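You operate a simulated robot arm through the tools that you are given. There is no shell and no other tool.

Carry out the task below with a simulated robot arm. There is one attempt and no reset: what you move stays moved.

JOB
Gauge the propeller's pitch and slip the sleeve with that number over its hub.
Fine: leave it on the gauge, lever up, gauge off.

Only the result counts: the job must be done as asked and must still hold three seconds after the hand-in. Knocking over, shifting, dropping, spilling or breaking anything else fails it.

ROBOT AND FRAMES
A 7-joint arm with a fingered hand, fixed in place. Base frame: the origin is on the floor under the middle of its stand, x ahead of it, y to its left, z up; the work surface is at about z = 760. Units: mm, degrees, N and s.
With the tool pointing down near the work surface it reaches from about 360 to 720 mm from the base axis. Its first joint turns from -69.0 to 172.0 degrees. Payload 3.4 kg.
The TCP is the grasp point between the finger pads, 25 mm short of the fingertips. In the tool frame z runs along the fingers and y along their closing line. The gripper opens to 88 mm; its body begins 29 mm behind the TCP. The gripper is a hand of 4 fingers: y runs from the thumb to the fingers, the wrist lies at [-13, -97, -162] in the tool frame.
Orientation is that of the tool frame in the base frame, as a unit quaternion [w, x, y, z]. With the fingers straight down and the wrist toward the robot, the tool's x, y and z point along [0, 1, 0], [1, 0, 0] and [0, 0, -1] of the base frame.

CONTROLS
- The arm moves only by the tool nudge_tool. Its argument "deltas" is a list of rows, each a list of 6 numbers: the turn, a rotation vector about the base's x, y, z in degrees, then the shift along the base's x, y, z in mm. In form: [[wx, wy, wz, tx, ty, tz], ...]. A call has 1 to 20 rows; each row is the pose to reach, as a shift and turn from the pose commanded when the call began. Each row takes 0.2 s and may step no farther than 50 mm and 8.6 degrees from the row before; otherwise, the whole call is refused. Where a pose cannot be reached the arm comes as near as it can. A force on the tool above 40 N (or 10 N above the force at the start of the call, whichever is more), or a blocked arm, ends the call early, and 0.2 s more pass. In this call time passes only in rows, and 0.2 s behind the last. The reply holds the time, the measured pose of the TCP, the force on the tool along the base axes, the opening and the grip force, in the units named above and with some noise, with the torque about the TCP (base axes, N m) and any sound that the robot's microphone picked up.
- Cameras (640 x 400 px; columns grow to the right, rows downward): "scene" is fixed at [47.3, -501.1, 1500.3]; the picture's right is [0.76, -0.65, 0.00], its down [-0.47, -0.56, -0.68] and it looks along [0.44, 0.52, -0.73] (base axes); focal length 312 px, centre (320, 200). "wrist" rides on the gripper at [64, -83, -98] in the tool frame; the picture's right is [-0.62, 0.37, -0.69], its down [-0.71, -0.63, 0.30] and it looks along [-0.32, 0.68, 0.65] (tool axes); focal length 265 px, centre (320, 200). There is no depth. A picture from a camera that has moved, and an enlarged one, comes with that camera's place and axes in the base frame and with its lens. The place of the scene camera against the robot may be out by one fixed shift of up to 25 mm in any direction.
- snapshot(camera): a new picture of that camera. The clock stands still meanwhile.
- move_column(by): slides the trunk up (or, below 0, down) by that many mm; the arm rides with it, the base frame stays. It gives what a move gives, with no picture.
- curl_fingers(index, middle, ring, thumb_bend, thumb_turn): sets how far each is bent, from 0 (flat) to 1 (curled in); at 0.3 the hand is open as for a grip, at 0.7 the pads meet at the TCP. One left out holds its place. A second passes; each finger stops where it meets its share of the squeeze, and holds until it gets a number again. It is the only way to open and close the hand. It gives what a move gives, with no picture; readings hold the bend of each and the force on the fingers (four entries, about 0 where the hand has none), thumb and palm. thumb_turn goes from beside the hand (0) to across from the fingers (1), as for a grip.
- close_up(camera, box): a new picture of the part [left, top, right, bottom] of that camera's present view, enlarged. The clock stands still meanwhile.
- hand_in(): hands the job in; it is judged then, once.

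Nothing tells you positions but the pictures and the camera data. Unless the task says otherwise, let go and move clear before handing in.

The tools are called after ">>>" as name(argument=value, ...) on one line, values as JSON. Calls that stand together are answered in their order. nudge_tool: Moves the arm, as the interface text tells. Its arguments: {"type":"object","properties":{"deltas":{"type":"array"}},"required":["deltas"]} The other tools are called the same way: move_column (by) moves the trunk up or down; curl_fingers (index, middle, ring, thumb_bend, thumb_turn) moves the fingers one by one; snapshot (camera) takes a picture; close_up (camera, box) takes an enlarged picture of a part of a camera's view; hand_in () hands the job in.

At the start:

```text
time_s: 0.0
position: [513.5, -195.2, 1136.9]
orientation: [-0.005, 0.707, 0.707, -0.005]
ft_force: [-0.2, 0.4, 0.2]
moment: [-0.01, 0.02, -0.02]
finger_gap: 87.6
gripper_force: 0.0
shape: jaw
bend: [0.3, 0.3, 0.3, 0.3, 0.98]
finger forces: [0.1, 0.1, 0.0, 0.0, 0.0, 0.1]
trunk travel left (down, up): [-625.0, 215.0]
```

scene: 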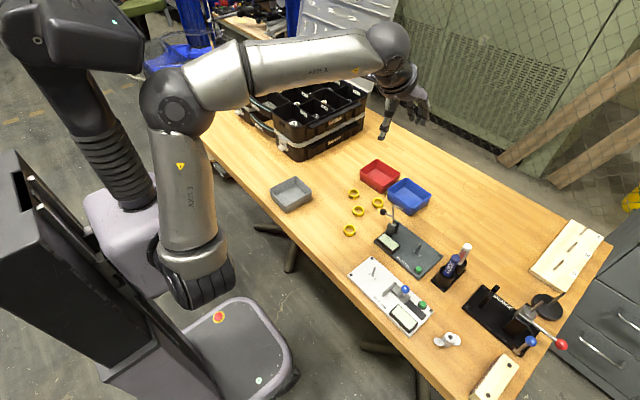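
wrist: 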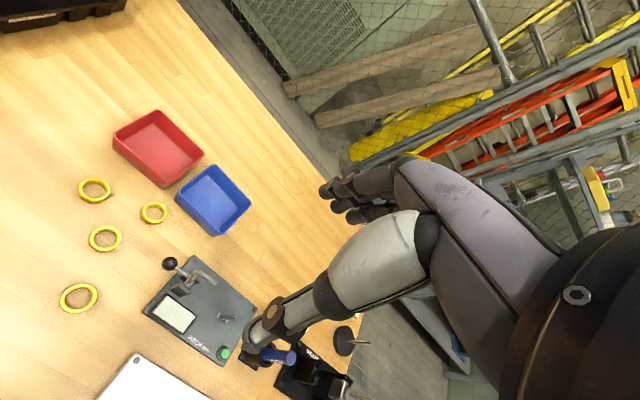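

I see a workbench with yellow rings (probably the sleeves), bins, a dark device with a lever and a green button, a white gauge-like device and other items on the right. I'll take enlarged views first to identify the propeller, the gauge and the numbered sleeves.

>>> close_up(camera="scene", box=[330, 170, 450, 245])

>>> close_up(camera="scene", box=[340, 240, 460, 350])

>>> close_up(camera="scene", box=[420, 220, 620, 400])

>>> close_up(camera="wrist", box=[40, 160, 280, 360])

```text
5.33 times, centred on (390, 208) of scene
camera zoom: at [47.3, -501.1, 1500.3], right [0.76, -0.65, 0.0], down [-0.47, -0.56, -0.68], along [0.44, 0.52, -0.73], focal length 1667 px, centre (-53, 160)
```

zoom: 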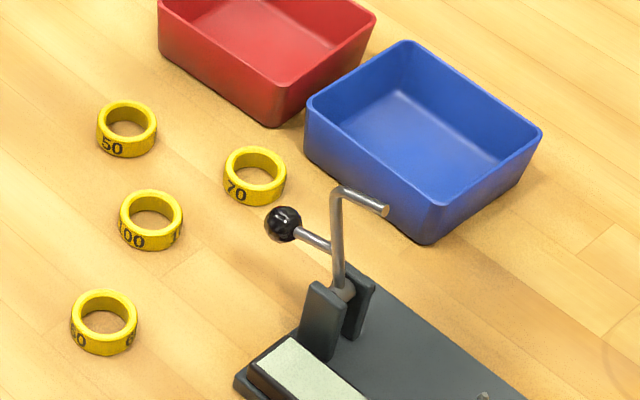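

```text
3.64 times, centred on (400, 295) of scene
camera zoom: at [47.3, -501.1, 1500.3], right [0.76, -0.65, 0.0], down [-0.47, -0.56, -0.68], along [0.44, 0.52, -0.73], focal length 1136 px, centre (29, -146)
```

zoom: 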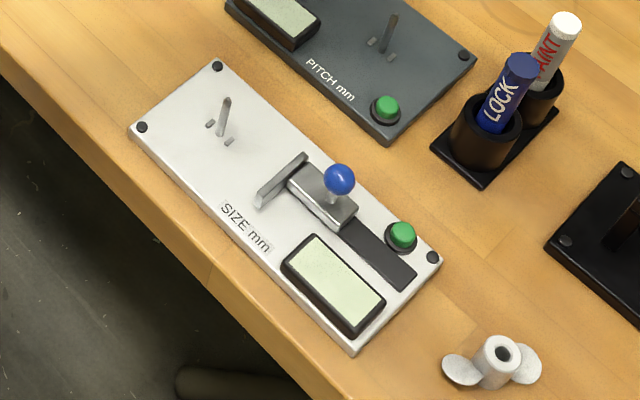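

```text
2.22 times, centred on (520, 310) of scene
camera zoom: at [47.3, -501.1, 1500.3], right [0.76, -0.65, 0.0], down [-0.47, -0.56, -0.68], along [0.44, 0.52, -0.73], focal length 694 px, centre (-124, -44)
```

zoom: 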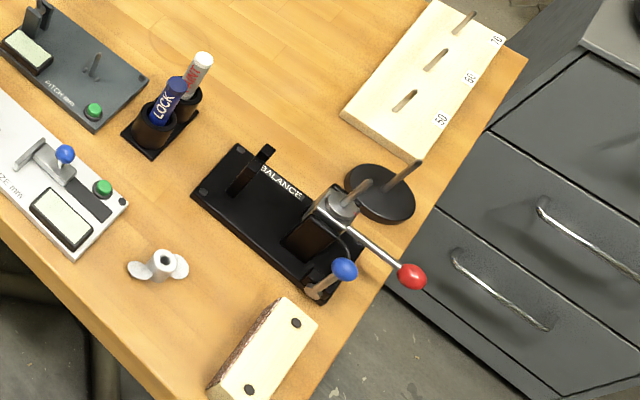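

```text
2.00 times, centred on (160, 260) of wrist
camera zoom: at [431.0, -132.0, 1237.3], right [0.38, -0.62, 0.69], down [-0.63, -0.71, -0.3], along [0.68, -0.32, -0.66], focal length 531 px, centre (640, 80)
```

zoom: 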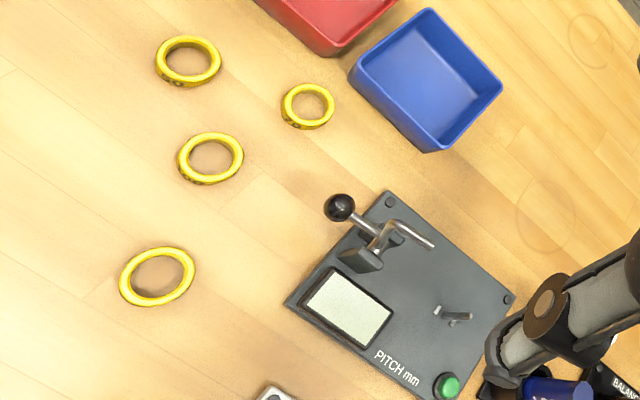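

The small white propeller (hub with two blades) sits near the front right of the bench, and the dark "PITCH mm" gauge has a spindle, lever, display and green button. I'll enlarge the details further before moving.

>>> close_up(camera="scene", box=[425, 320, 473, 350])

>>> close_up(camera="scene", box=[370, 195, 450, 285])

>>> close_up(camera="scene", box=[336, 180, 392, 240])

>>> close_up(camera="wrist", box=[50, 160, 180, 320])

>>> close_up(camera="wrist", box=[140, 240, 270, 370])

```text
13.33 times, centred on (449, 335) of scene
camera zoom: at [47.3, -501.1, 1500.3], right [0.76, -0.65, 0.0], down [-0.47, -0.56, -0.68], along [0.44, 0.52, -0.73], focal length 4167 px, centre (-1400, -1600)
```

zoom: 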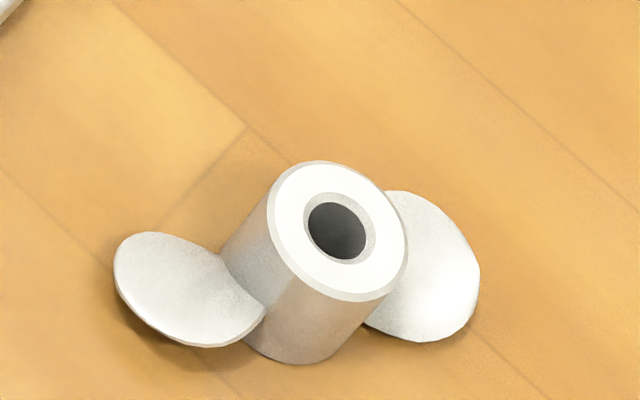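

```text
4.44 times, centred on (410, 240) of scene
camera zoom: at [47.3, -501.1, 1500.3], right [0.76, -0.65, 0.0], down [-0.47, -0.56, -0.68], along [0.44, 0.52, -0.73], focal length 1389 px, centre (-80, 22)
```

zoom: 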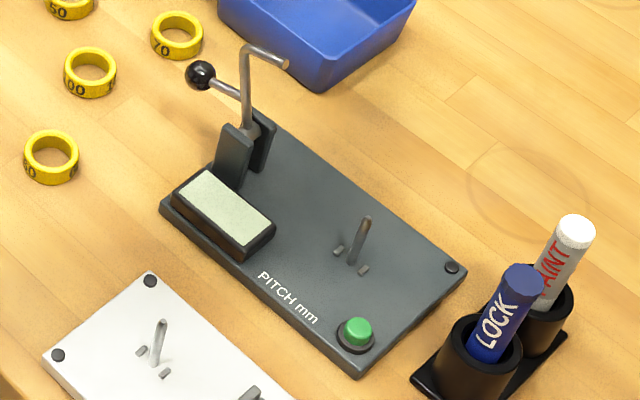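

```text
6.67 times, centred on (364, 210) of scene
camera zoom: at [47.3, -501.1, 1500.3], right [0.76, -0.65, 0.0], down [-0.47, -0.56, -0.68], along [0.44, 0.52, -0.73], focal length 2084 px, centre (27, 133)
```

zoom: 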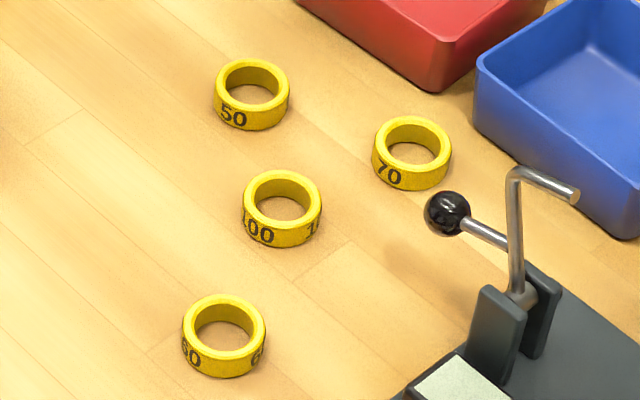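

```text
2.50 times, centred on (115, 240) of wrist
camera zoom: at [431.0, -132.0, 1237.3], right [0.38, -0.62, 0.69], down [-0.63, -0.71, -0.3], along [0.68, -0.32, -0.66], focal length 664 px, centre (832, 100)
```

zoom: 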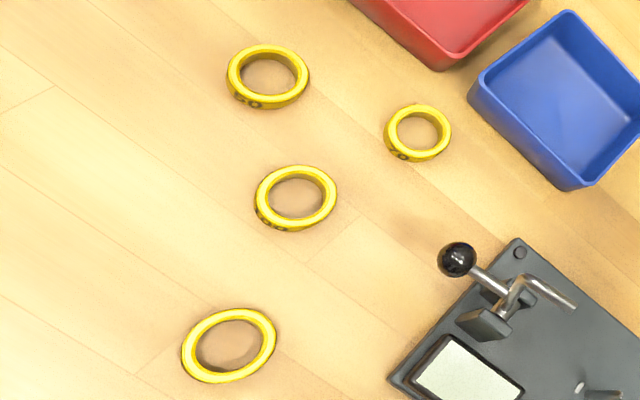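

```text
3.08 times, centred on (205, 305) of wrist
camera zoom: at [431.0, -132.0, 1237.3], right [0.38, -0.62, 0.69], down [-0.63, -0.71, -0.3], along [0.68, -0.32, -0.66], focal length 817 px, centre (674, -123)
```

zoom: 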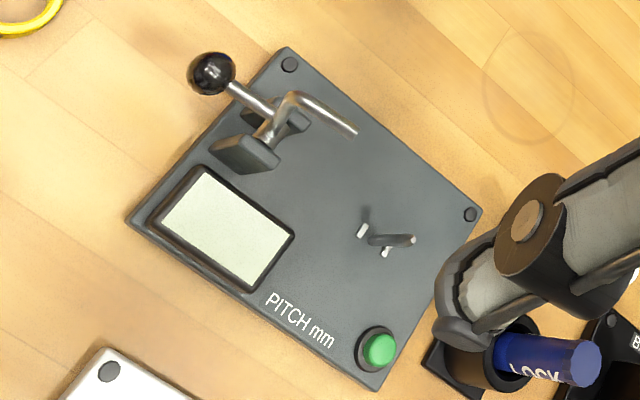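

Before moving, I'll look closely at the hand itself so I know the finger geometry.

>>> close_up(camera="scene", box=[360, 20, 450, 150])

>>> close_up(camera="wrist", box=[230, 120, 560, 370])

```text
3.08 times, centred on (405, 85) of scene
camera zoom: at [47.3, -501.1, 1500.3], right [0.76, -0.65, 0.0], down [-0.47, -0.56, -0.68], along [0.44, 0.52, -0.73], focal length 962 px, centre (58, 554)
```

zoom: 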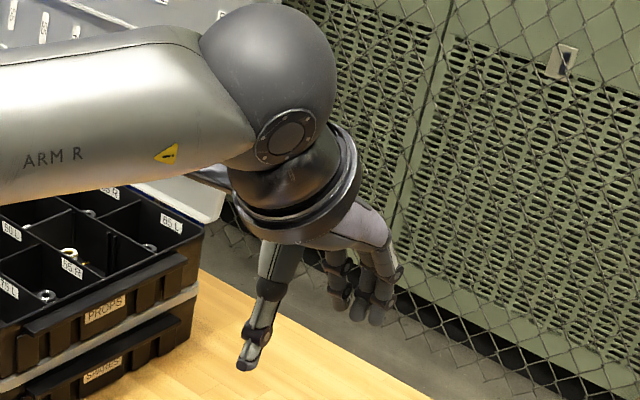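

```text
1.60 times, centred on (395, 245) of wrist
camera zoom: at [431.0, -132.0, 1237.3], right [0.38, -0.62, 0.69], down [-0.63, -0.71, -0.3], along [0.68, -0.32, -0.66], focal length 425 px, centre (200, 128)
```

zoom: 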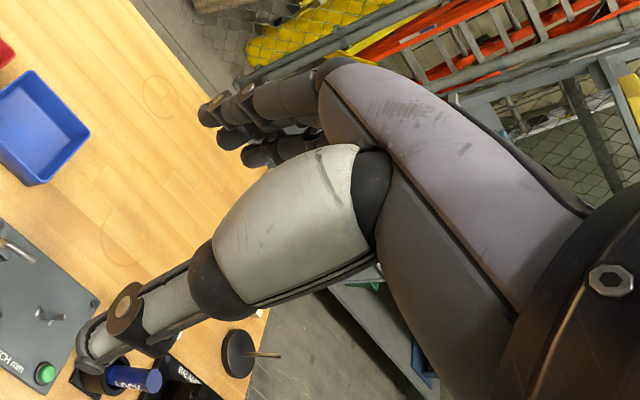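

Layout so far: propeller at about (425, -500), PITCH gauge spindle at about (556, -313) with the lever pivot about 90 mm further in +y, button near (510, -347), and rings in the area (470–615, -36 to -133). I'll move the hand above the propeller for a close look with the wrist camera.

>>> nudge_tool(deltas=[[0, 0, 0, -10, -38, -22], [0, 0, 0, -20, -76, -44], [0, 0, 0, -30, -114, -66], [0, 0, 0, -40, -152, -88], [0, 0, 0, -50, -190, -110], [0, 0, 0, -60, -228, -132], [0, 0, 0, -70, -260, -150], [0, 0, 0, -80, -290, -165], [0, 0, 0, -89, -303, -177]])

>>> snapshot(camera="wrist")

>>> snapshot(camera="scene")

```text
time_s: 2.0
position: [425.2, -497.6, 959.0]
orientation: [-0.005, 0.707, 0.707, -0.004]
ft_force: [0.6, -0.4, 0.5]
moment: [0.0, -0.01, -0.01]
finger_gap: 87.1
gripper_force: 0.0
shape: jaw
bend: [0.3, 0.3, 0.3, 0.3, 0.98]
finger forces: [0.1, 0.0, 0.0, 0.0, 0.0, 0.0]
trunk travel left (down, up): [-625.0, 215.0]
```

```text
taken
camera wrist: at [341.2, -433.7, 1059.3], right [0.38, -0.62, 0.69], down [-0.63, -0.71, -0.3], along [0.68, -0.32, -0.66], focal length 265 px, centre (320, 200)
```

wrist: 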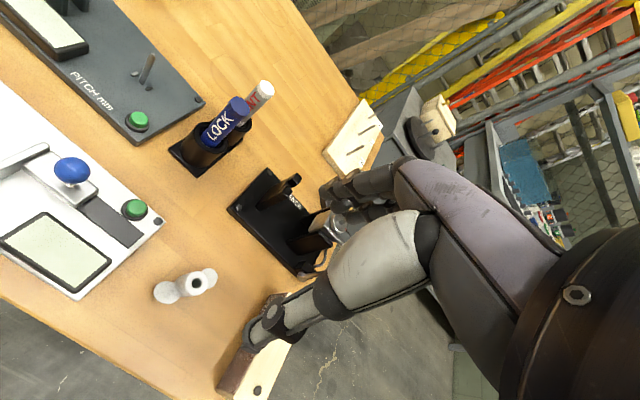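

```text
taken
```

scene: 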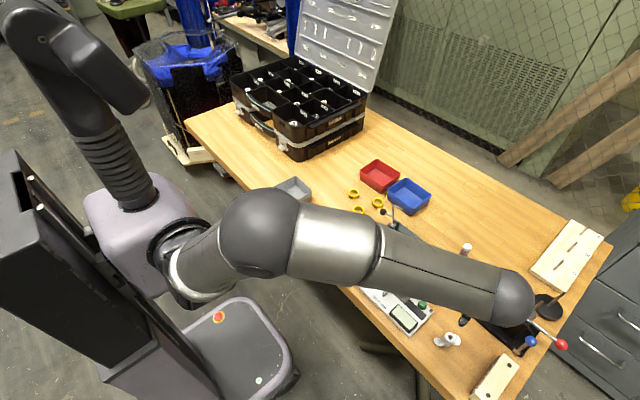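

The hand is above the propeller, which shows up at the left-centre of the wrist view. I'll zoom in on it and on the gauge area.

>>> close_up(camera="wrist", box=[137, 255, 233, 315])

>>> close_up(camera="wrist", box=[60, 30, 220, 150])

>>> close_up(camera="wrist", box=[230, 140, 470, 340])

```text
6.67 times, centred on (185, 285) of wrist
camera zoom: at [341.2, -433.7, 1059.3], right [0.38, -0.62, 0.69], down [-0.63, -0.71, -0.3], along [0.68, -0.32, -0.66], focal length 1769 px, centre (1220, -367)
```

zoom: 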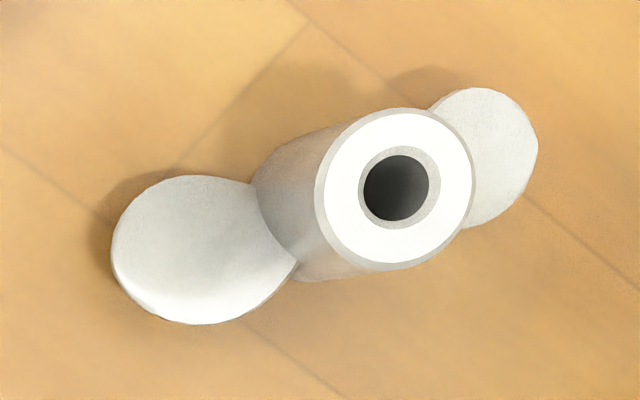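

```text
3.33 times, centred on (140, 90) of wrist
camera zoom: at [341.2, -433.7, 1059.3], right [0.38, -0.62, 0.69], down [-0.63, -0.71, -0.3], along [0.68, -0.32, -0.66], focal length 885 px, centre (920, 567)
```

zoom: 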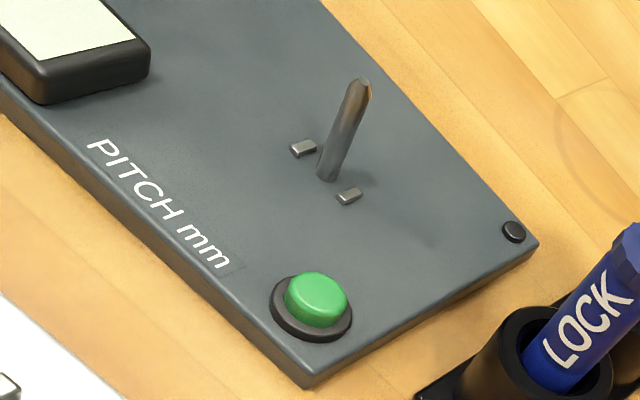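

```text
2.00 times, centred on (350, 240) of wrist
camera zoom: at [341.2, -433.7, 1059.3], right [0.38, -0.62, 0.69], down [-0.63, -0.71, -0.3], along [0.68, -0.32, -0.66], focal length 531 px, centre (260, 120)
```

zoom: 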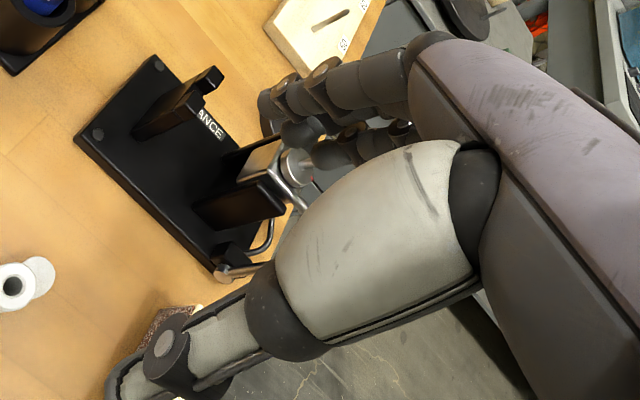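

The propeller is at about (417, -499). Its hub is roughly 23 mm across and 30 mm tall, with the blades along azimuth -36°, so I want the fingers to close perpendicular to the blades. I'll yaw the hand +54° at this safe height and move over the hub.

>>> nudge_tool(deltas=[[0, 0, 6, -1, 0, 0], [0, 0, 12, -2, 0, 0], [0, 0, 18, -3, 0, 0], [0, 0, 24, -4, 0, 0], [0, 0, 30, -5, 0, 0], [0, 0, 36, -6, 0, 0], [0, 0, 42, -7, 0, 0], [0, 0, 48, -8, -1, 0], [0, 0, 54, -8, -1, 0]])

>>> snapshot(camera="scene")

>>> snapshot(camera="wrist")

```text
time_s: 4.0
position: [416.3, -501.7, 958.7]
orientation: [-0.002, 0.308, 0.951, -0.005]
ft_force: [0.3, 0.3, 0.0]
moment: [-0.02, -0.01, 0.02]
finger_gap: 87.6
gripper_force: 0.1
shape: jaw
bend: [0.3, 0.3, 0.3, 0.3, 0.98]
finger forces: [0.1, 0.0, 0.0, 0.0, 0.0, 0.1]
trunk travel left (down, up): [-625.0, 215.0]
```

```text
taken
```

scene: 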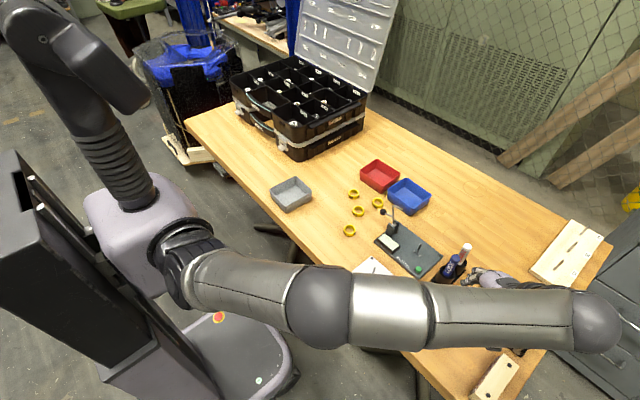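

```text
taken
camera wrist: at [315.5, -529.6, 1060.4], right [0.72, -0.06, 0.69], down [0.21, -0.93, -0.3], along [0.66, 0.36, -0.66], focal length 265 px, centre (320, 200)
```

wrist: 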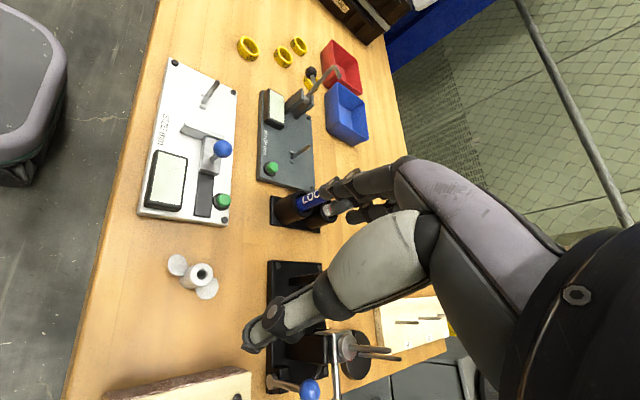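

The yaw worked. Before descending I'll close the hand part-way in the air to see how thumb and fingers meet and to keep clear of the white gauge.

>>> curl_fingers(index=0.5, middle=0.5, ring=0.5, thumb_bend=0.5, thumb_turn=1.0)

>>> close_up(camera="wrist", box=[200, 120, 480, 370])

>>> close_up(camera="scene", box=[430, 240, 550, 370])

```text
time_s: 5.0
position: [415.7, -499.5, 960.4]
orientation: [-0.002, 0.308, 0.951, -0.005]
ft_force: [-0.2, 0.0, 0.9]
moment: [-0.02, 0.02, 0.01]
finger_gap: 42.2
gripper_force: 0.1
shape: fingers
bend: [0.5, 0.5, 0.5, 0.5, 1.0]
finger forces: [0.0, 0.0, 0.0, 0.1, 0.1, 0.0]
trunk travel left (down, up): [-625.0, 215.0]
```

```text
1.60 times, centred on (340, 245) of wrist
camera zoom: at [315.3, -529.2, 1060.4], right [0.72, -0.06, 0.69], down [0.21, -0.93, -0.3], along [0.66, 0.36, -0.66], focal length 425 px, centre (288, 128)
```

zoom: 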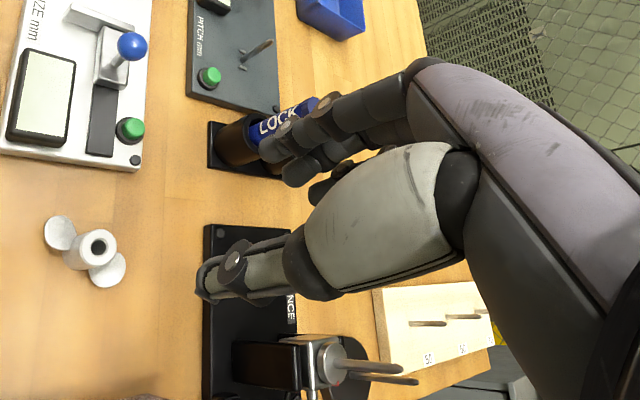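

```text
3.08 times, centred on (490, 305) of scene
camera zoom: at [47.3, -501.1, 1500.3], right [0.76, -0.65, 0.0], down [-0.47, -0.56, -0.68], along [0.44, 0.52, -0.73], focal length 962 px, centre (-203, -123)
```

zoom: 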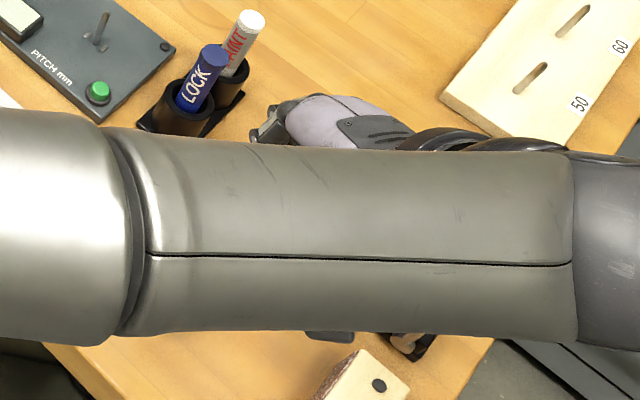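

The thumb opposes index and middle (a tripod grip), and the other fingers sit toward tool -x. I'll open the ring finger out of the way, keep a moderate gap and descend part-way over the hub, then refine with the wrist view.

>>> curl_fingers(index=0.45, middle=0.45, ring=0.3, thumb_bend=0.45)

>>> nudge_tool(deltas=[[0, 0, 0, 0, 0, -30], [0, 0, 0, 0, 0, -60], [0, 0, 0, 0, 0, -90], [0, 0, 0, 0, 0, -110]])

>>> snapshot(camera="wrist")

>>> snapshot(camera="scene")

```text
time_s: 6.0
position: [416.6, -499.0, 960.4]
orientation: [-0.002, 0.309, 0.951, -0.004]
ft_force: [0.5, -0.9, 0.0]
moment: [0.04, 0.01, -0.02]
finger_gap: 51.8
gripper_force: 0.0
shape: fingers
bend: [0.45, 0.45, 0.3, 0.45, 0.99]
finger forces: [0.0, 0.1, 0.0, 0.0, 0.0, 0.0]
trunk travel left (down, up): [-625.0, 215.0]
```

```text
time_s: 7.0
position: [415.5, -501.3, 848.8]
orientation: [-0.001, 0.309, 0.951, -0.006]
ft_force: [0.1, -0.7, 0.4]
moment: [-0.01, 0.02, 0.01]
finger_gap: 52.0
gripper_force: 0.2
shape: fingers
bend: [0.45, 0.45, 0.3, 0.45, 0.99]
finger forces: [0.0, 0.1, 0.0, 0.0, 0.0, 0.0]
trunk travel left (down, up): [-625.0, 215.0]
```

```text
taken
camera wrist: at [315.5, -529.9, 949.7], right [0.72, -0.06, 0.69], down [0.21, -0.93, -0.3], along [0.66, 0.36, -0.66], focal length 265 px, centre (320, 200)
```

wrist: 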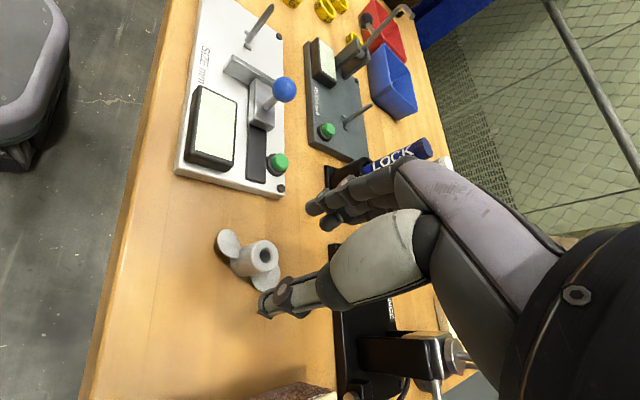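

```text
taken
```

scene: 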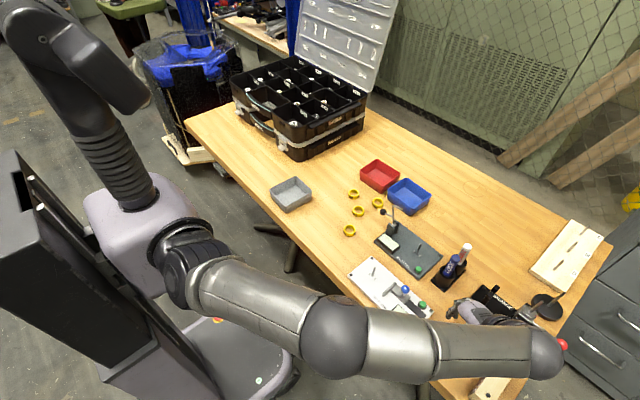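

>>> close_up(camera="wrist", box=[200, 170, 360, 330])

>>> close_up(camera="scene", box=[420, 280, 540, 370])

```text
2.50 times, centred on (280, 250) of wrist
camera zoom: at [315.5, -529.9, 949.7], right [0.72, -0.06, 0.69], down [0.21, -0.93, -0.3], along [0.66, 0.36, -0.66], focal length 664 px, centre (420, 75)
```

zoom: 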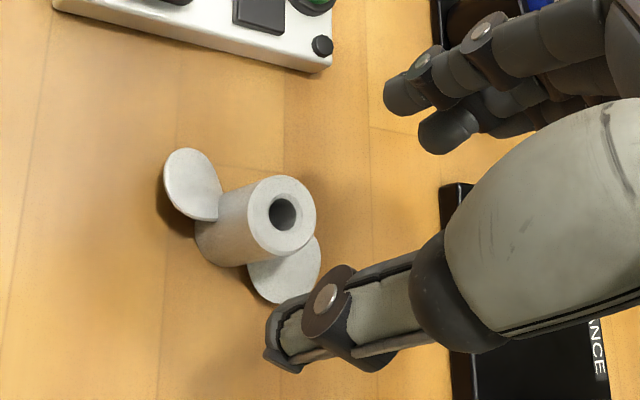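

```text
4.44 times, centred on (480, 325) of scene
camera zoom: at [47.3, -501.1, 1500.3], right [0.76, -0.65, 0.0], down [-0.47, -0.56, -0.68], along [0.44, 0.52, -0.73], focal length 1389 px, centre (-391, -356)
```

zoom: 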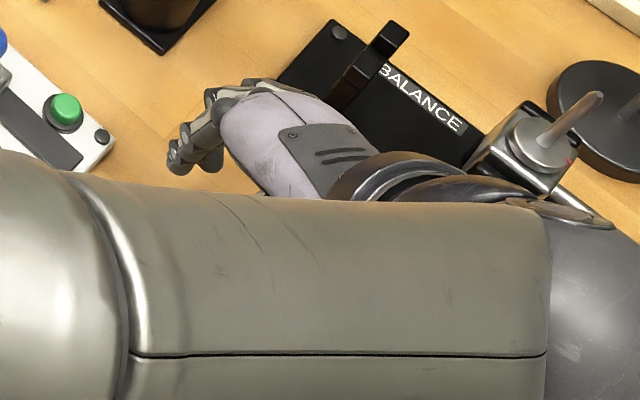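

Hub is about 4 mm toward the fingers from the TCP. I'll correct for that and descend to gripping height in steps.

>>> nudge_tool(deltas=[[0, 0, 0, 1.5, 4, 0], [0, 0, 0, 1.5, 4, -15], [0, 0, 0, 1.5, 4, -30]])

>>> close_up(camera="wrist", box=[200, 170, 360, 330])

```text
time_s: 7.8
position: [418.2, -496.2, 818.6]
orientation: [-0.001, 0.309, 0.951, -0.005]
ft_force: [-0.2, -0.2, 0.0]
moment: [0.0, -0.01, -0.01]
finger_gap: 52.1
gripper_force: 0.1
shape: fingers
bend: [0.45, 0.45, 0.3, 0.45, 0.99]
finger forces: [0.1, 0.1, 0.0, 0.0, 0.0, 0.0]
trunk travel left (down, up): [-625.0, 215.0]
```

```text
2.50 times, centred on (280, 250) of wrist
camera zoom: at [317.5, -525.5, 920.3], right [0.72, -0.06, 0.69], down [0.21, -0.93, -0.3], along [0.66, 0.36, -0.66], focal length 664 px, centre (420, 75)
```

zoom: 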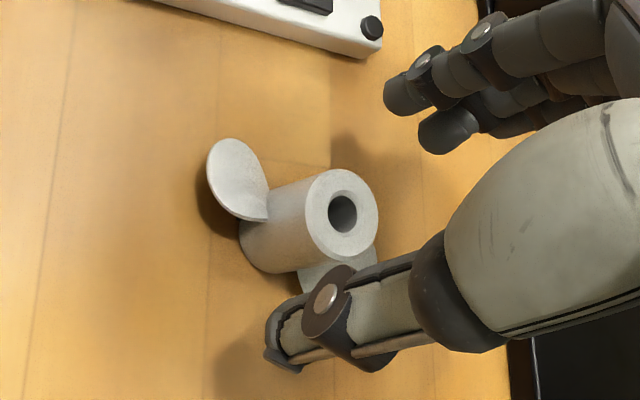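

>>> nudge_tool(deltas=[[0, 0, 0, 0, 0, -8], [0, 0, 0, 0, 0, -16], [0, 0, 0, 0, 0, -22]])

>>> close_up(camera="wrist", box=[200, 150, 400, 350])

```text
time_s: 8.6
position: [417.2, -495.5, 797.5]
orientation: [-0.002, 0.309, 0.951, -0.004]
ft_force: [-0.9, -1.2, 0.3]
moment: [-0.01, 0.05, -0.03]
finger_gap: 51.9
gripper_force: 0.0
shape: fingers
bend: [0.45, 0.45, 0.3, 0.45, 0.99]
finger forces: [0.1, 0.0, 0.0, 0.1, 0.1, 0.0]
trunk travel left (down, up): [-625.0, 215.0]
```

```text
2.00 times, centred on (300, 250) of wrist
camera zoom: at [316.9, -525.5, 898.1], right [0.72, -0.06, 0.69], down [0.21, -0.93, -0.3], along [0.66, 0.36, -0.66], focal length 531 px, centre (360, 100)
```

zoom: 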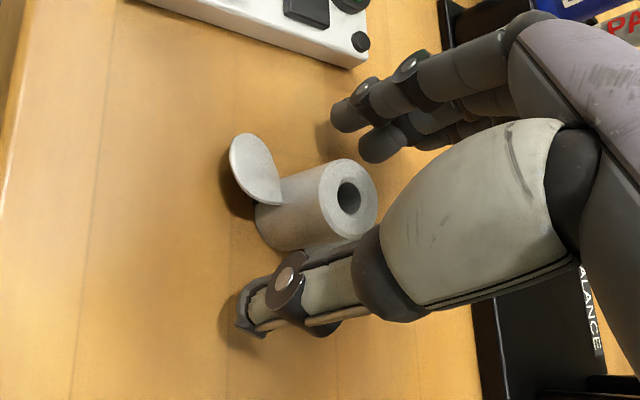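

The hub is centred between thumb and the index/middle fingers. I'll go 3 mm lower and close the tripod grip.

>>> nudge_tool(deltas=[[0, 0, 0, -0.5, -0.5, -3]])

>>> curl_fingers(index=0.72, middle=0.72, thumb_bend=0.72)

>>> close_up(camera="wrist", box=[200, 150, 400, 350])

```text
time_s: 9.0
position: [417.0, -497.3, 795.2]
orientation: [-0.002, 0.309, 0.951, -0.004]
ft_force: [-1.1, -0.1, -0.3]
moment: [-0.01, 0.01, 0.01]
finger_gap: 51.9
gripper_force: 0.0
shape: fingers
bend: [0.45, 0.45, 0.3, 0.45, 0.99]
finger forces: [0.0, 0.0, 0.0, 0.0, 0.1, 0.0]
trunk travel left (down, up): [-625.0, 215.0]
```

```text
time_s: 10.0
position: [417.6, -496.5, 793.9]
orientation: [-0.002, 0.31, 0.951, -0.005]
ft_force: [-0.5, -0.7, -0.7]
moment: [0.0, 0.01, -0.01]
finger_gap: 13.1
gripper_force: 9.1
shape: fingers
bend: [0.71, 0.66, 0.3, 0.62, 1.0]
finger forces: [5.0, 4.7, 0.0, 0.1, 8.5, 0.1]
trunk travel left (down, up): [-625.0, 215.0]
```

```text
2.00 times, centred on (300, 250) of wrist
camera zoom: at [316.5, -526.0, 895.1], right [0.72, -0.06, 0.69], down [0.21, -0.93, -0.3], along [0.66, 0.36, -0.66], focal length 531 px, centre (360, 100)
```

zoom: 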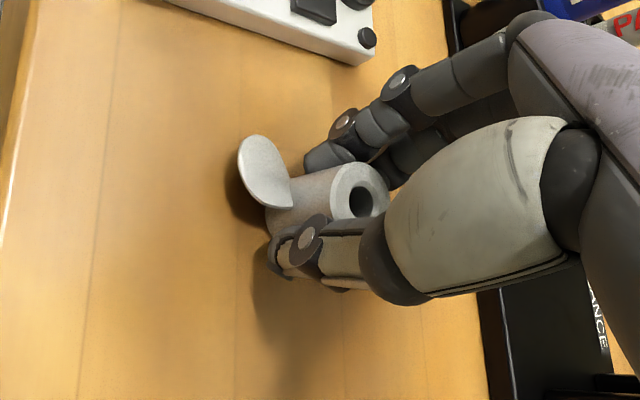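

The tripod grip is holding (about 5 + 5 N against 8.5 N). I'll lift it and check.

>>> nudge_tool(deltas=[[0, 0, 0, 0, 0, 10], [0, 0, 0, 0, 0, 30], [0, 0, 0, 0, 0, 60], [0, 0, 0, 0, 0, 90]])

>>> close_up(camera="wrist", box=[200, 150, 400, 350])

>>> snapshot(camera="wrist")

```text
time_s: 11.0
position: [419.2, -497.1, 886.8]
orientation: [-0.001, 0.309, 0.951, -0.006]
ft_force: [0.0, -0.9, 0.1]
moment: [0.0, 0.03, -0.02]
finger_gap: 12.7
gripper_force: 9.1
shape: fingers
bend: [0.71, 0.66, 0.3, 0.62, 1.0]
finger forces: [5.0, 4.6, 0.0, 0.1, 8.4, 0.0]
trunk travel left (down, up): [-625.0, 215.0]
```

```text
2.00 times, centred on (300, 250) of wrist
camera zoom: at [317.7, -525.8, 987.2], right [0.72, -0.06, 0.69], down [0.21, -0.93, -0.3], along [0.66, 0.36, -0.66], focal length 531 px, centre (360, 100)
```

zoom: 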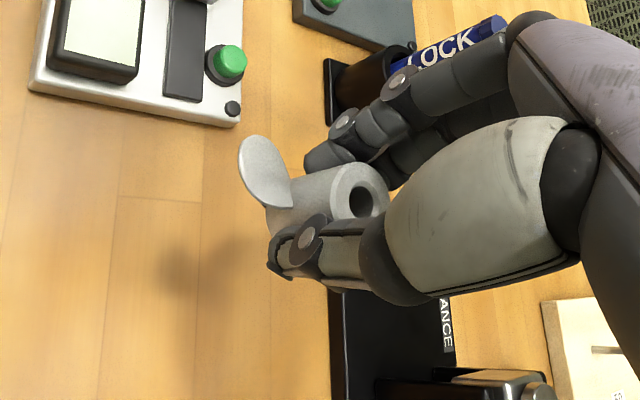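

```text
taken
camera wrist: at [317.7, -525.8, 987.2], right [0.72, -0.06, 0.69], down [0.21, -0.93, -0.3], along [0.66, 0.36, -0.66], focal length 265 px, centre (320, 200)
```

wrist: 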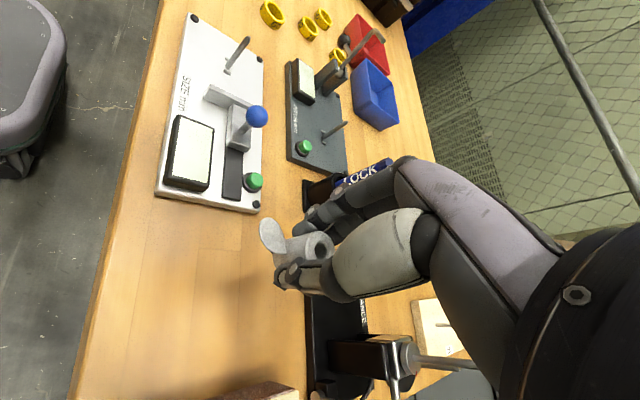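

The propeller is securely held. Next I'll carry it above the pitch gauge spindle, yawing back -54° so the blades line up with the lever (along y), and look from there.

>>> nudge_tool(deltas=[[0, 0, 0, 0, 0, 45], [0, 0, -6, 10, 15, 55], [0, 0, -12, 25, 35, 55], [0, 0, -18, 40, 60, 55], [0, 0, -24, 55, 85, 55], [0, 0, -30, 70, 105, 55], [0, 0, -36, 85, 125, 55], [0, 0, -42, 100, 150, 55], [0, 0, -48, 115, 170, 55], [0, 0, -54, 124, 181, 55]])

>>> snapshot(camera="wrist")

>>> snapshot(camera="scene")

```text
time_s: 13.2
position: [542.4, -313.0, 938.9]
orientation: [-0.004, 0.708, 0.707, -0.004]
ft_force: [0.3, 0.4, 0.1]
moment: [-0.02, 0.0, -0.01]
finger_gap: 12.6
gripper_force: 8.5
shape: fingers
bend: [0.71, 0.66, 0.3, 0.62, 1.0]
finger forces: [4.9, 4.7, 0.0, 0.1, 8.3, 0.0]
trunk travel left (down, up): [-625.0, 215.0]
```

```text
taken
camera wrist: at [459.5, -249.8, 1039.8], right [0.38, -0.62, 0.69], down [-0.63, -0.71, -0.3], along [0.68, -0.33, -0.66], focal length 265 px, centre (320, 200)
```

wrist: 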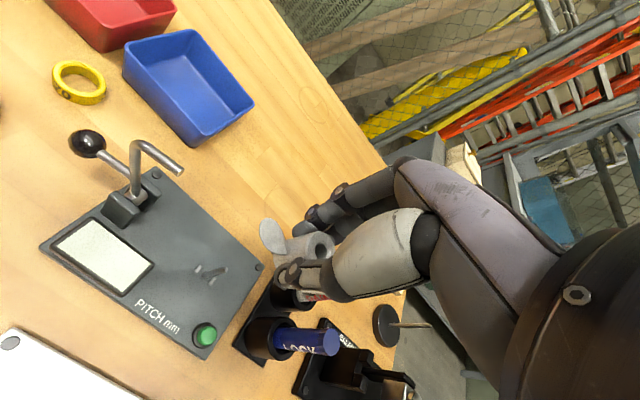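

```text
taken
```

scene: 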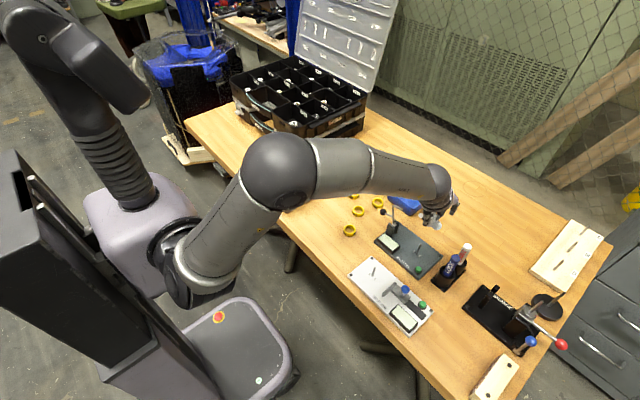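

The hand is now over the gauge with the propeller. I'll zoom into the spindle and the held propeller to compute relative positions.

>>> close_up(camera="wrist", box=[160, 230, 256, 320])

>>> close_up(camera="wrist", box=[240, 200, 352, 300])

>>> close_up(camera="wrist", box=[30, 110, 230, 300])

>>> close_up(camera="scene", box=[380, 160, 480, 230])

```text
4.44 times, centred on (208, 275) of wrist
camera zoom: at [459.5, -249.8, 1039.8], right [0.38, -0.62, 0.69], down [-0.63, -0.71, -0.3], along [0.68, -0.33, -0.66], focal length 1180 px, centre (818, -133)
```

zoom: 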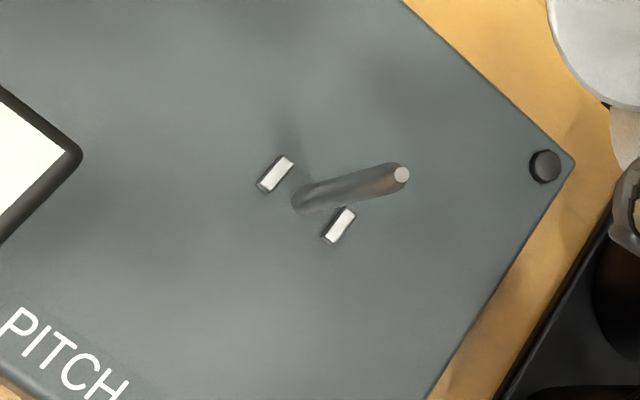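

```text
4.00 times, centred on (296, 250) of wrist
camera zoom: at [459.5, -249.8, 1039.8], right [0.38, -0.62, 0.69], down [-0.63, -0.71, -0.3], along [0.68, -0.33, -0.66], focal length 1062 px, centre (416, 0)
```

zoom: 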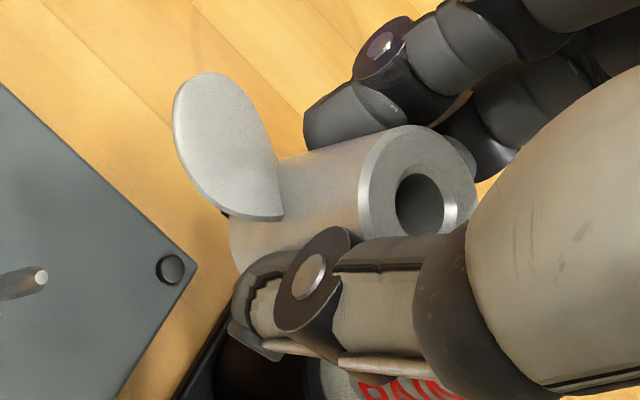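

```text
2.11 times, centred on (130, 205) of wrist
camera zoom: at [459.5, -249.8, 1039.8], right [0.38, -0.62, 0.69], down [-0.63, -0.71, -0.3], along [0.68, -0.33, -0.66], focal length 559 px, centre (720, 190)
```

zoom: 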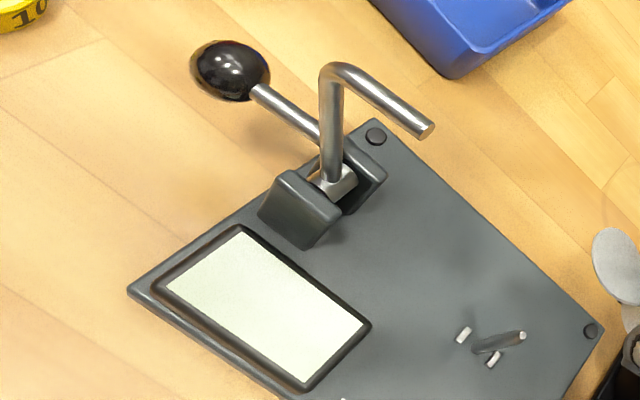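

```text
5.71 times, centred on (430, 195) of scene
camera zoom: at [47.3, -501.1, 1500.3], right [0.76, -0.65, 0.0], down [-0.47, -0.56, -0.68], along [0.44, 0.52, -0.73], focal length 1786 px, centre (-309, 229)
```

zoom: 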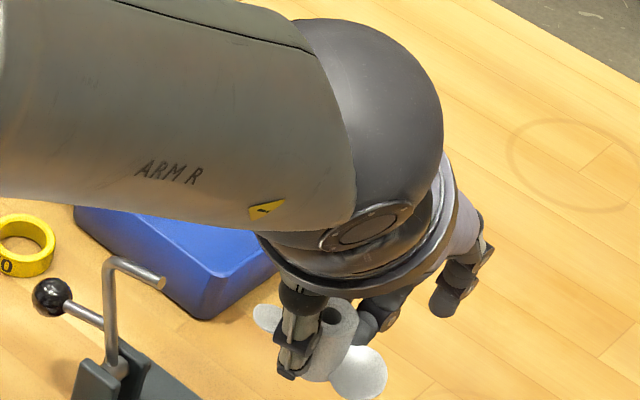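

>>> close_up(camera="wrist", box=[290, 225, 354, 265])

>>> close_up(camera="wrist", box=[250, 205, 314, 285])

```text
10.00 times, centred on (322, 245) of wrist
camera zoom: at [459.5, -249.8, 1039.8], right [0.38, -0.62, 0.69], down [-0.63, -0.71, -0.3], along [0.68, -0.33, -0.66], focal length 2654 px, centre (300, -250)
```

zoom: 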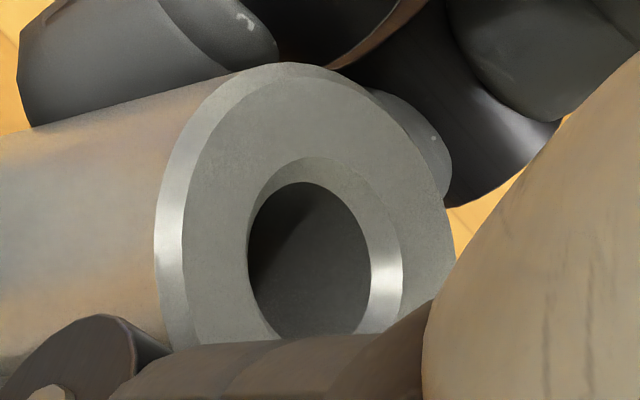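

```text
5.00 times, centred on (282, 245) of wrist
camera zoom: at [459.5, -249.8, 1039.8], right [0.38, -0.62, 0.69], down [-0.63, -0.71, -0.3], along [0.68, -0.33, -0.66], focal length 1327 px, centre (510, -25)
```

zoom: 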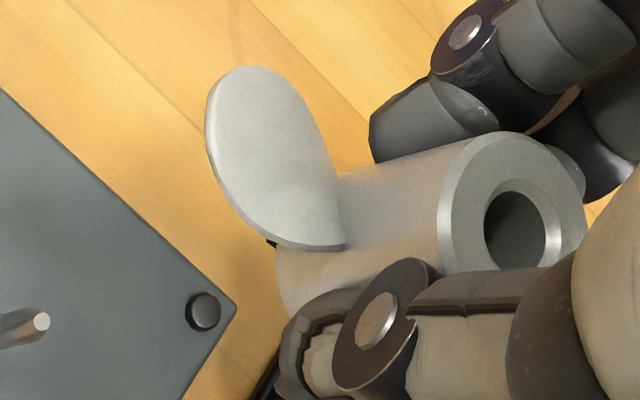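

Relative to the hand, the hub centre is about (-3.7, -1.0) and the spindle about (-1.6, +4.1) in tool x/y. I'll shift by (+5, +2) in base x/y, descend to hover just above the spindle tip (about z 817) and re-check.

>>> nudge_tool(deltas=[[0, 0, 0, 5, 2.1, 0], [0, 0, 0, 5, 2.1, -20], [0, 0, 0, 5, 2.1, -40], [0, 0, 0, 5, 2.1, -60], [0, 0, 0, 5, 2.1, -72]])

>>> snapshot(camera="wrist")

>>> close_up(camera="wrist", box=[230, 200, 350, 300])

>>> close_up(camera="scene", box=[370, 190, 470, 290])

```text
time_s: 14.4
position: [548.5, -312.8, 867.9]
orientation: [-0.004, 0.707, 0.707, -0.004]
ft_force: [0.6, -0.5, -0.1]
moment: [0.0, 0.01, 0.02]
finger_gap: 12.4
gripper_force: 8.2
shape: fingers
bend: [0.71, 0.66, 0.3, 0.62, 1.0]
finger forces: [4.7, 4.8, 0.0, 0.0, 8.2, 0.0]
trunk travel left (down, up): [-625.0, 215.0]
```

```text
taken
camera wrist: at [465.0, -248.8, 968.3], right [0.38, -0.62, 0.69], down [-0.63, -0.71, -0.3], along [0.68, -0.32, -0.66], focal length 265 px, centre (320, 200)
```

wrist: 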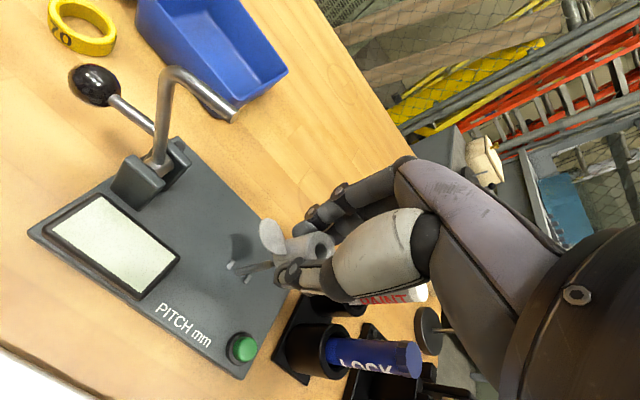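

```text
4.00 times, centred on (290, 250) of wrist
camera zoom: at [465.0, -248.8, 968.3], right [0.38, -0.62, 0.69], down [-0.63, -0.71, -0.3], along [0.68, -0.32, -0.66], focal length 1062 px, centre (440, 0)
```

zoom: 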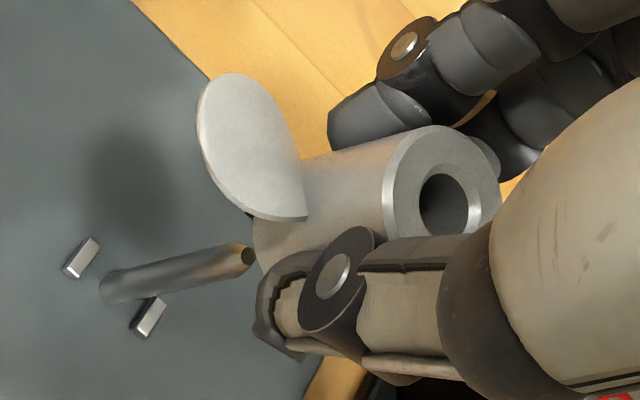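

```text
4.00 times, centred on (420, 240) of scene
camera zoom: at [47.3, -501.1, 1500.3], right [0.76, -0.65, 0.0], down [-0.47, -0.56, -0.68], along [0.44, 0.52, -0.73], focal length 1250 px, centre (-80, 40)
```

zoom: 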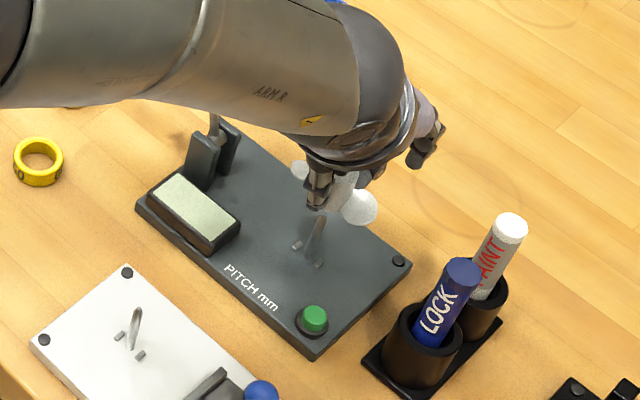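

The spindle line and hub axis agree to within about 1 mm. I'll nudge slightly and lower until the spindle tip should be just inside the bore.

>>> nudge_tool(deltas=[[0, 0, 0, -0.5, 0.3, -6], [0, 0, 0, -0.5, 0.3, -12], [0, 0, 0, -0.5, 0.3, -17], [0, 0, 0, -0.5, 0.3, -22]])

>>> close_up(camera="wrist", box=[230, 200, 350, 300])

>>> close_up(camera="scene", box=[390, 210, 450, 270])

```text
time_s: 15.4
position: [545.6, -312.5, 845.7]
orientation: [-0.004, 0.707, 0.707, -0.004]
ft_force: [-0.5, 0.2, -0.5]
moment: [0.0, 0.0, -0.02]
finger_gap: 12.6
gripper_force: 8.6
shape: fingers
bend: [0.71, 0.66, 0.3, 0.62, 1.0]
finger forces: [4.6, 4.8, 0.0, 0.1, 8.2, 0.0]
trunk travel left (down, up): [-625.0, 215.0]
```

```text
4.00 times, centred on (290, 250) of wrist
camera zoom: at [463.6, -248.9, 945.6], right [0.38, -0.62, 0.69], down [-0.63, -0.71, -0.3], along [0.68, -0.32, -0.66], focal length 1062 px, centre (440, 0)
```

zoom: 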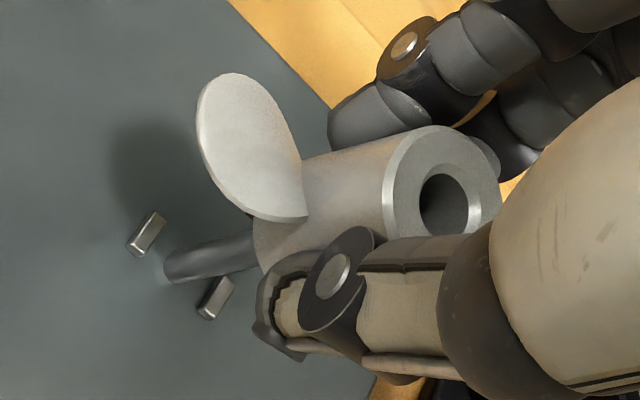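

```text
6.67 times, centred on (420, 240) of scene
camera zoom: at [47.3, -501.1, 1500.3], right [0.76, -0.65, 0.0], down [-0.47, -0.56, -0.68], along [0.44, 0.52, -0.73], focal length 2084 px, centre (-347, -67)
```

zoom: 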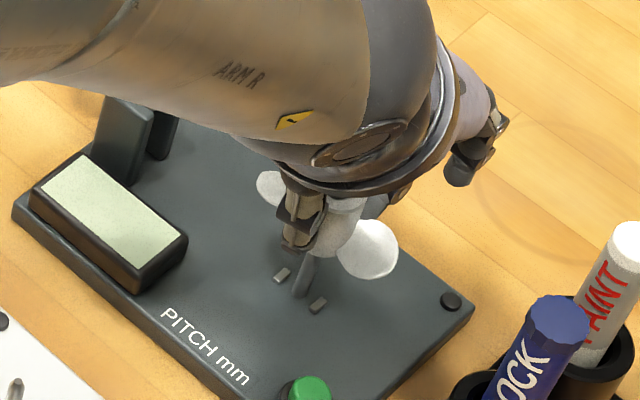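

>>> nudge_tool(deltas=[[0, 0, 0, 0.7, 0.4, -4], [0, 0, 0, 0.7, 0.4, -8], [0, 0, 0, 0.7, 0.4, -12]])

>>> close_up(camera="wrist", box=[230, 200, 350, 300])

```text
time_s: 16.2
position: [546.1, -313.0, 832.0]
orientation: [-0.003, 0.707, 0.707, -0.005]
ft_force: [0.5, -0.4, -0.5]
moment: [-0.01, 0.02, -0.02]
finger_gap: 12.6
gripper_force: 8.6
shape: fingers
bend: [0.71, 0.66, 0.3, 0.62, 1.0]
finger forces: [4.6, 4.8, 0.0, 0.0, 8.1, 0.1]
trunk travel left (down, up): [-625.0, 215.0]
```

```text
4.00 times, centred on (290, 250) of wrist
camera zoom: at [464.7, -249.1, 933.4], right [0.38, -0.62, 0.69], down [-0.63, -0.71, -0.3], along [0.68, -0.33, -0.66], focal length 1062 px, centre (440, 0)
```

zoom: 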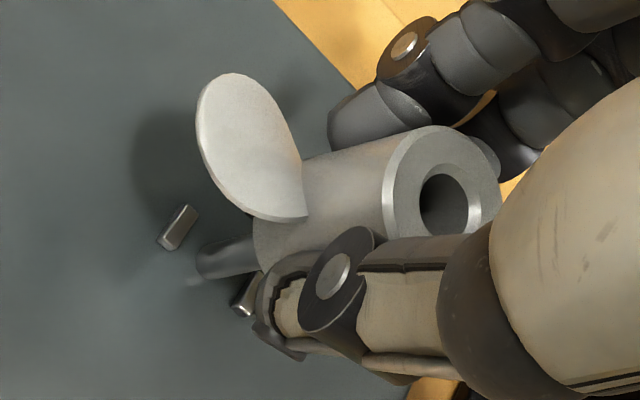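

>>> nudge_tool(deltas=[[0, 0, 0, 0, 0, -5], [0, 0, 0, 0, 0, -10], [0, 0, 0, 0, 0, -15], [0, 0, 0, 0, 0, -19]])

>>> close_up(camera="wrist", box=[230, 200, 350, 300])

>>> close_up(camera="scene", box=[390, 210, 450, 270])

```text
time_s: 17.2
position: [546.9, -311.6, 814.4]
orientation: [-0.004, 0.707, 0.707, -0.004]
ft_force: [0.6, 0.1, 0.8]
moment: [0.02, -0.02, -0.01]
finger_gap: 12.8
gripper_force: 8.5
shape: fingers
bend: [0.71, 0.66, 0.3, 0.62, 1.0]
finger forces: [4.6, 4.8, 0.1, 0.0, 8.1, 0.1]
trunk travel left (down, up): [-625.0, 215.0]
```

```text
4.00 times, centred on (290, 250) of wrist
camera zoom: at [465.0, -248.8, 915.0], right [0.38, -0.62, 0.69], down [-0.63, -0.71, -0.3], along [0.68, -0.32, -0.66], focal length 1062 px, centre (440, 0)
```

zoom: 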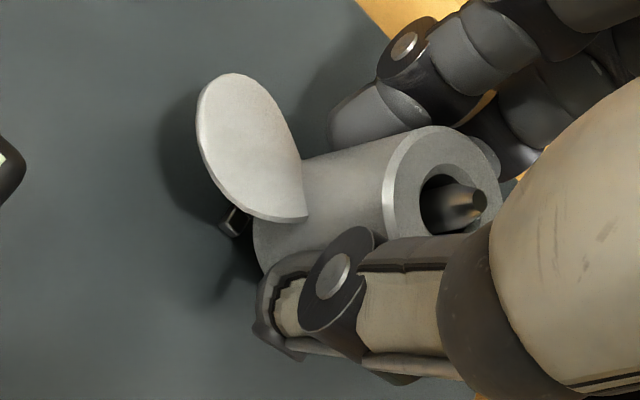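

```text
6.67 times, centred on (420, 240) of scene
camera zoom: at [47.3, -501.1, 1500.3], right [0.76, -0.65, 0.0], down [-0.47, -0.56, -0.68], along [0.44, 0.52, -0.73], focal length 2084 px, centre (-347, -67)
```

zoom: 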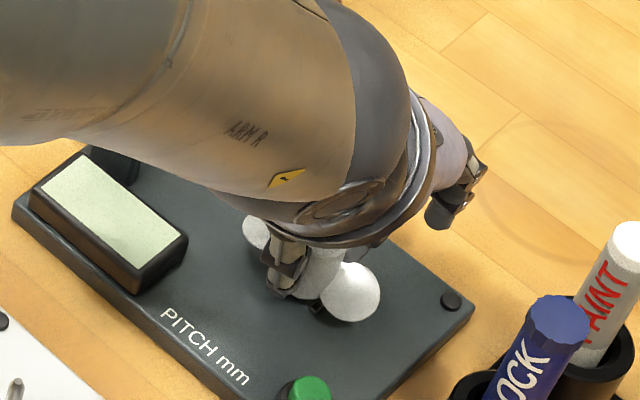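

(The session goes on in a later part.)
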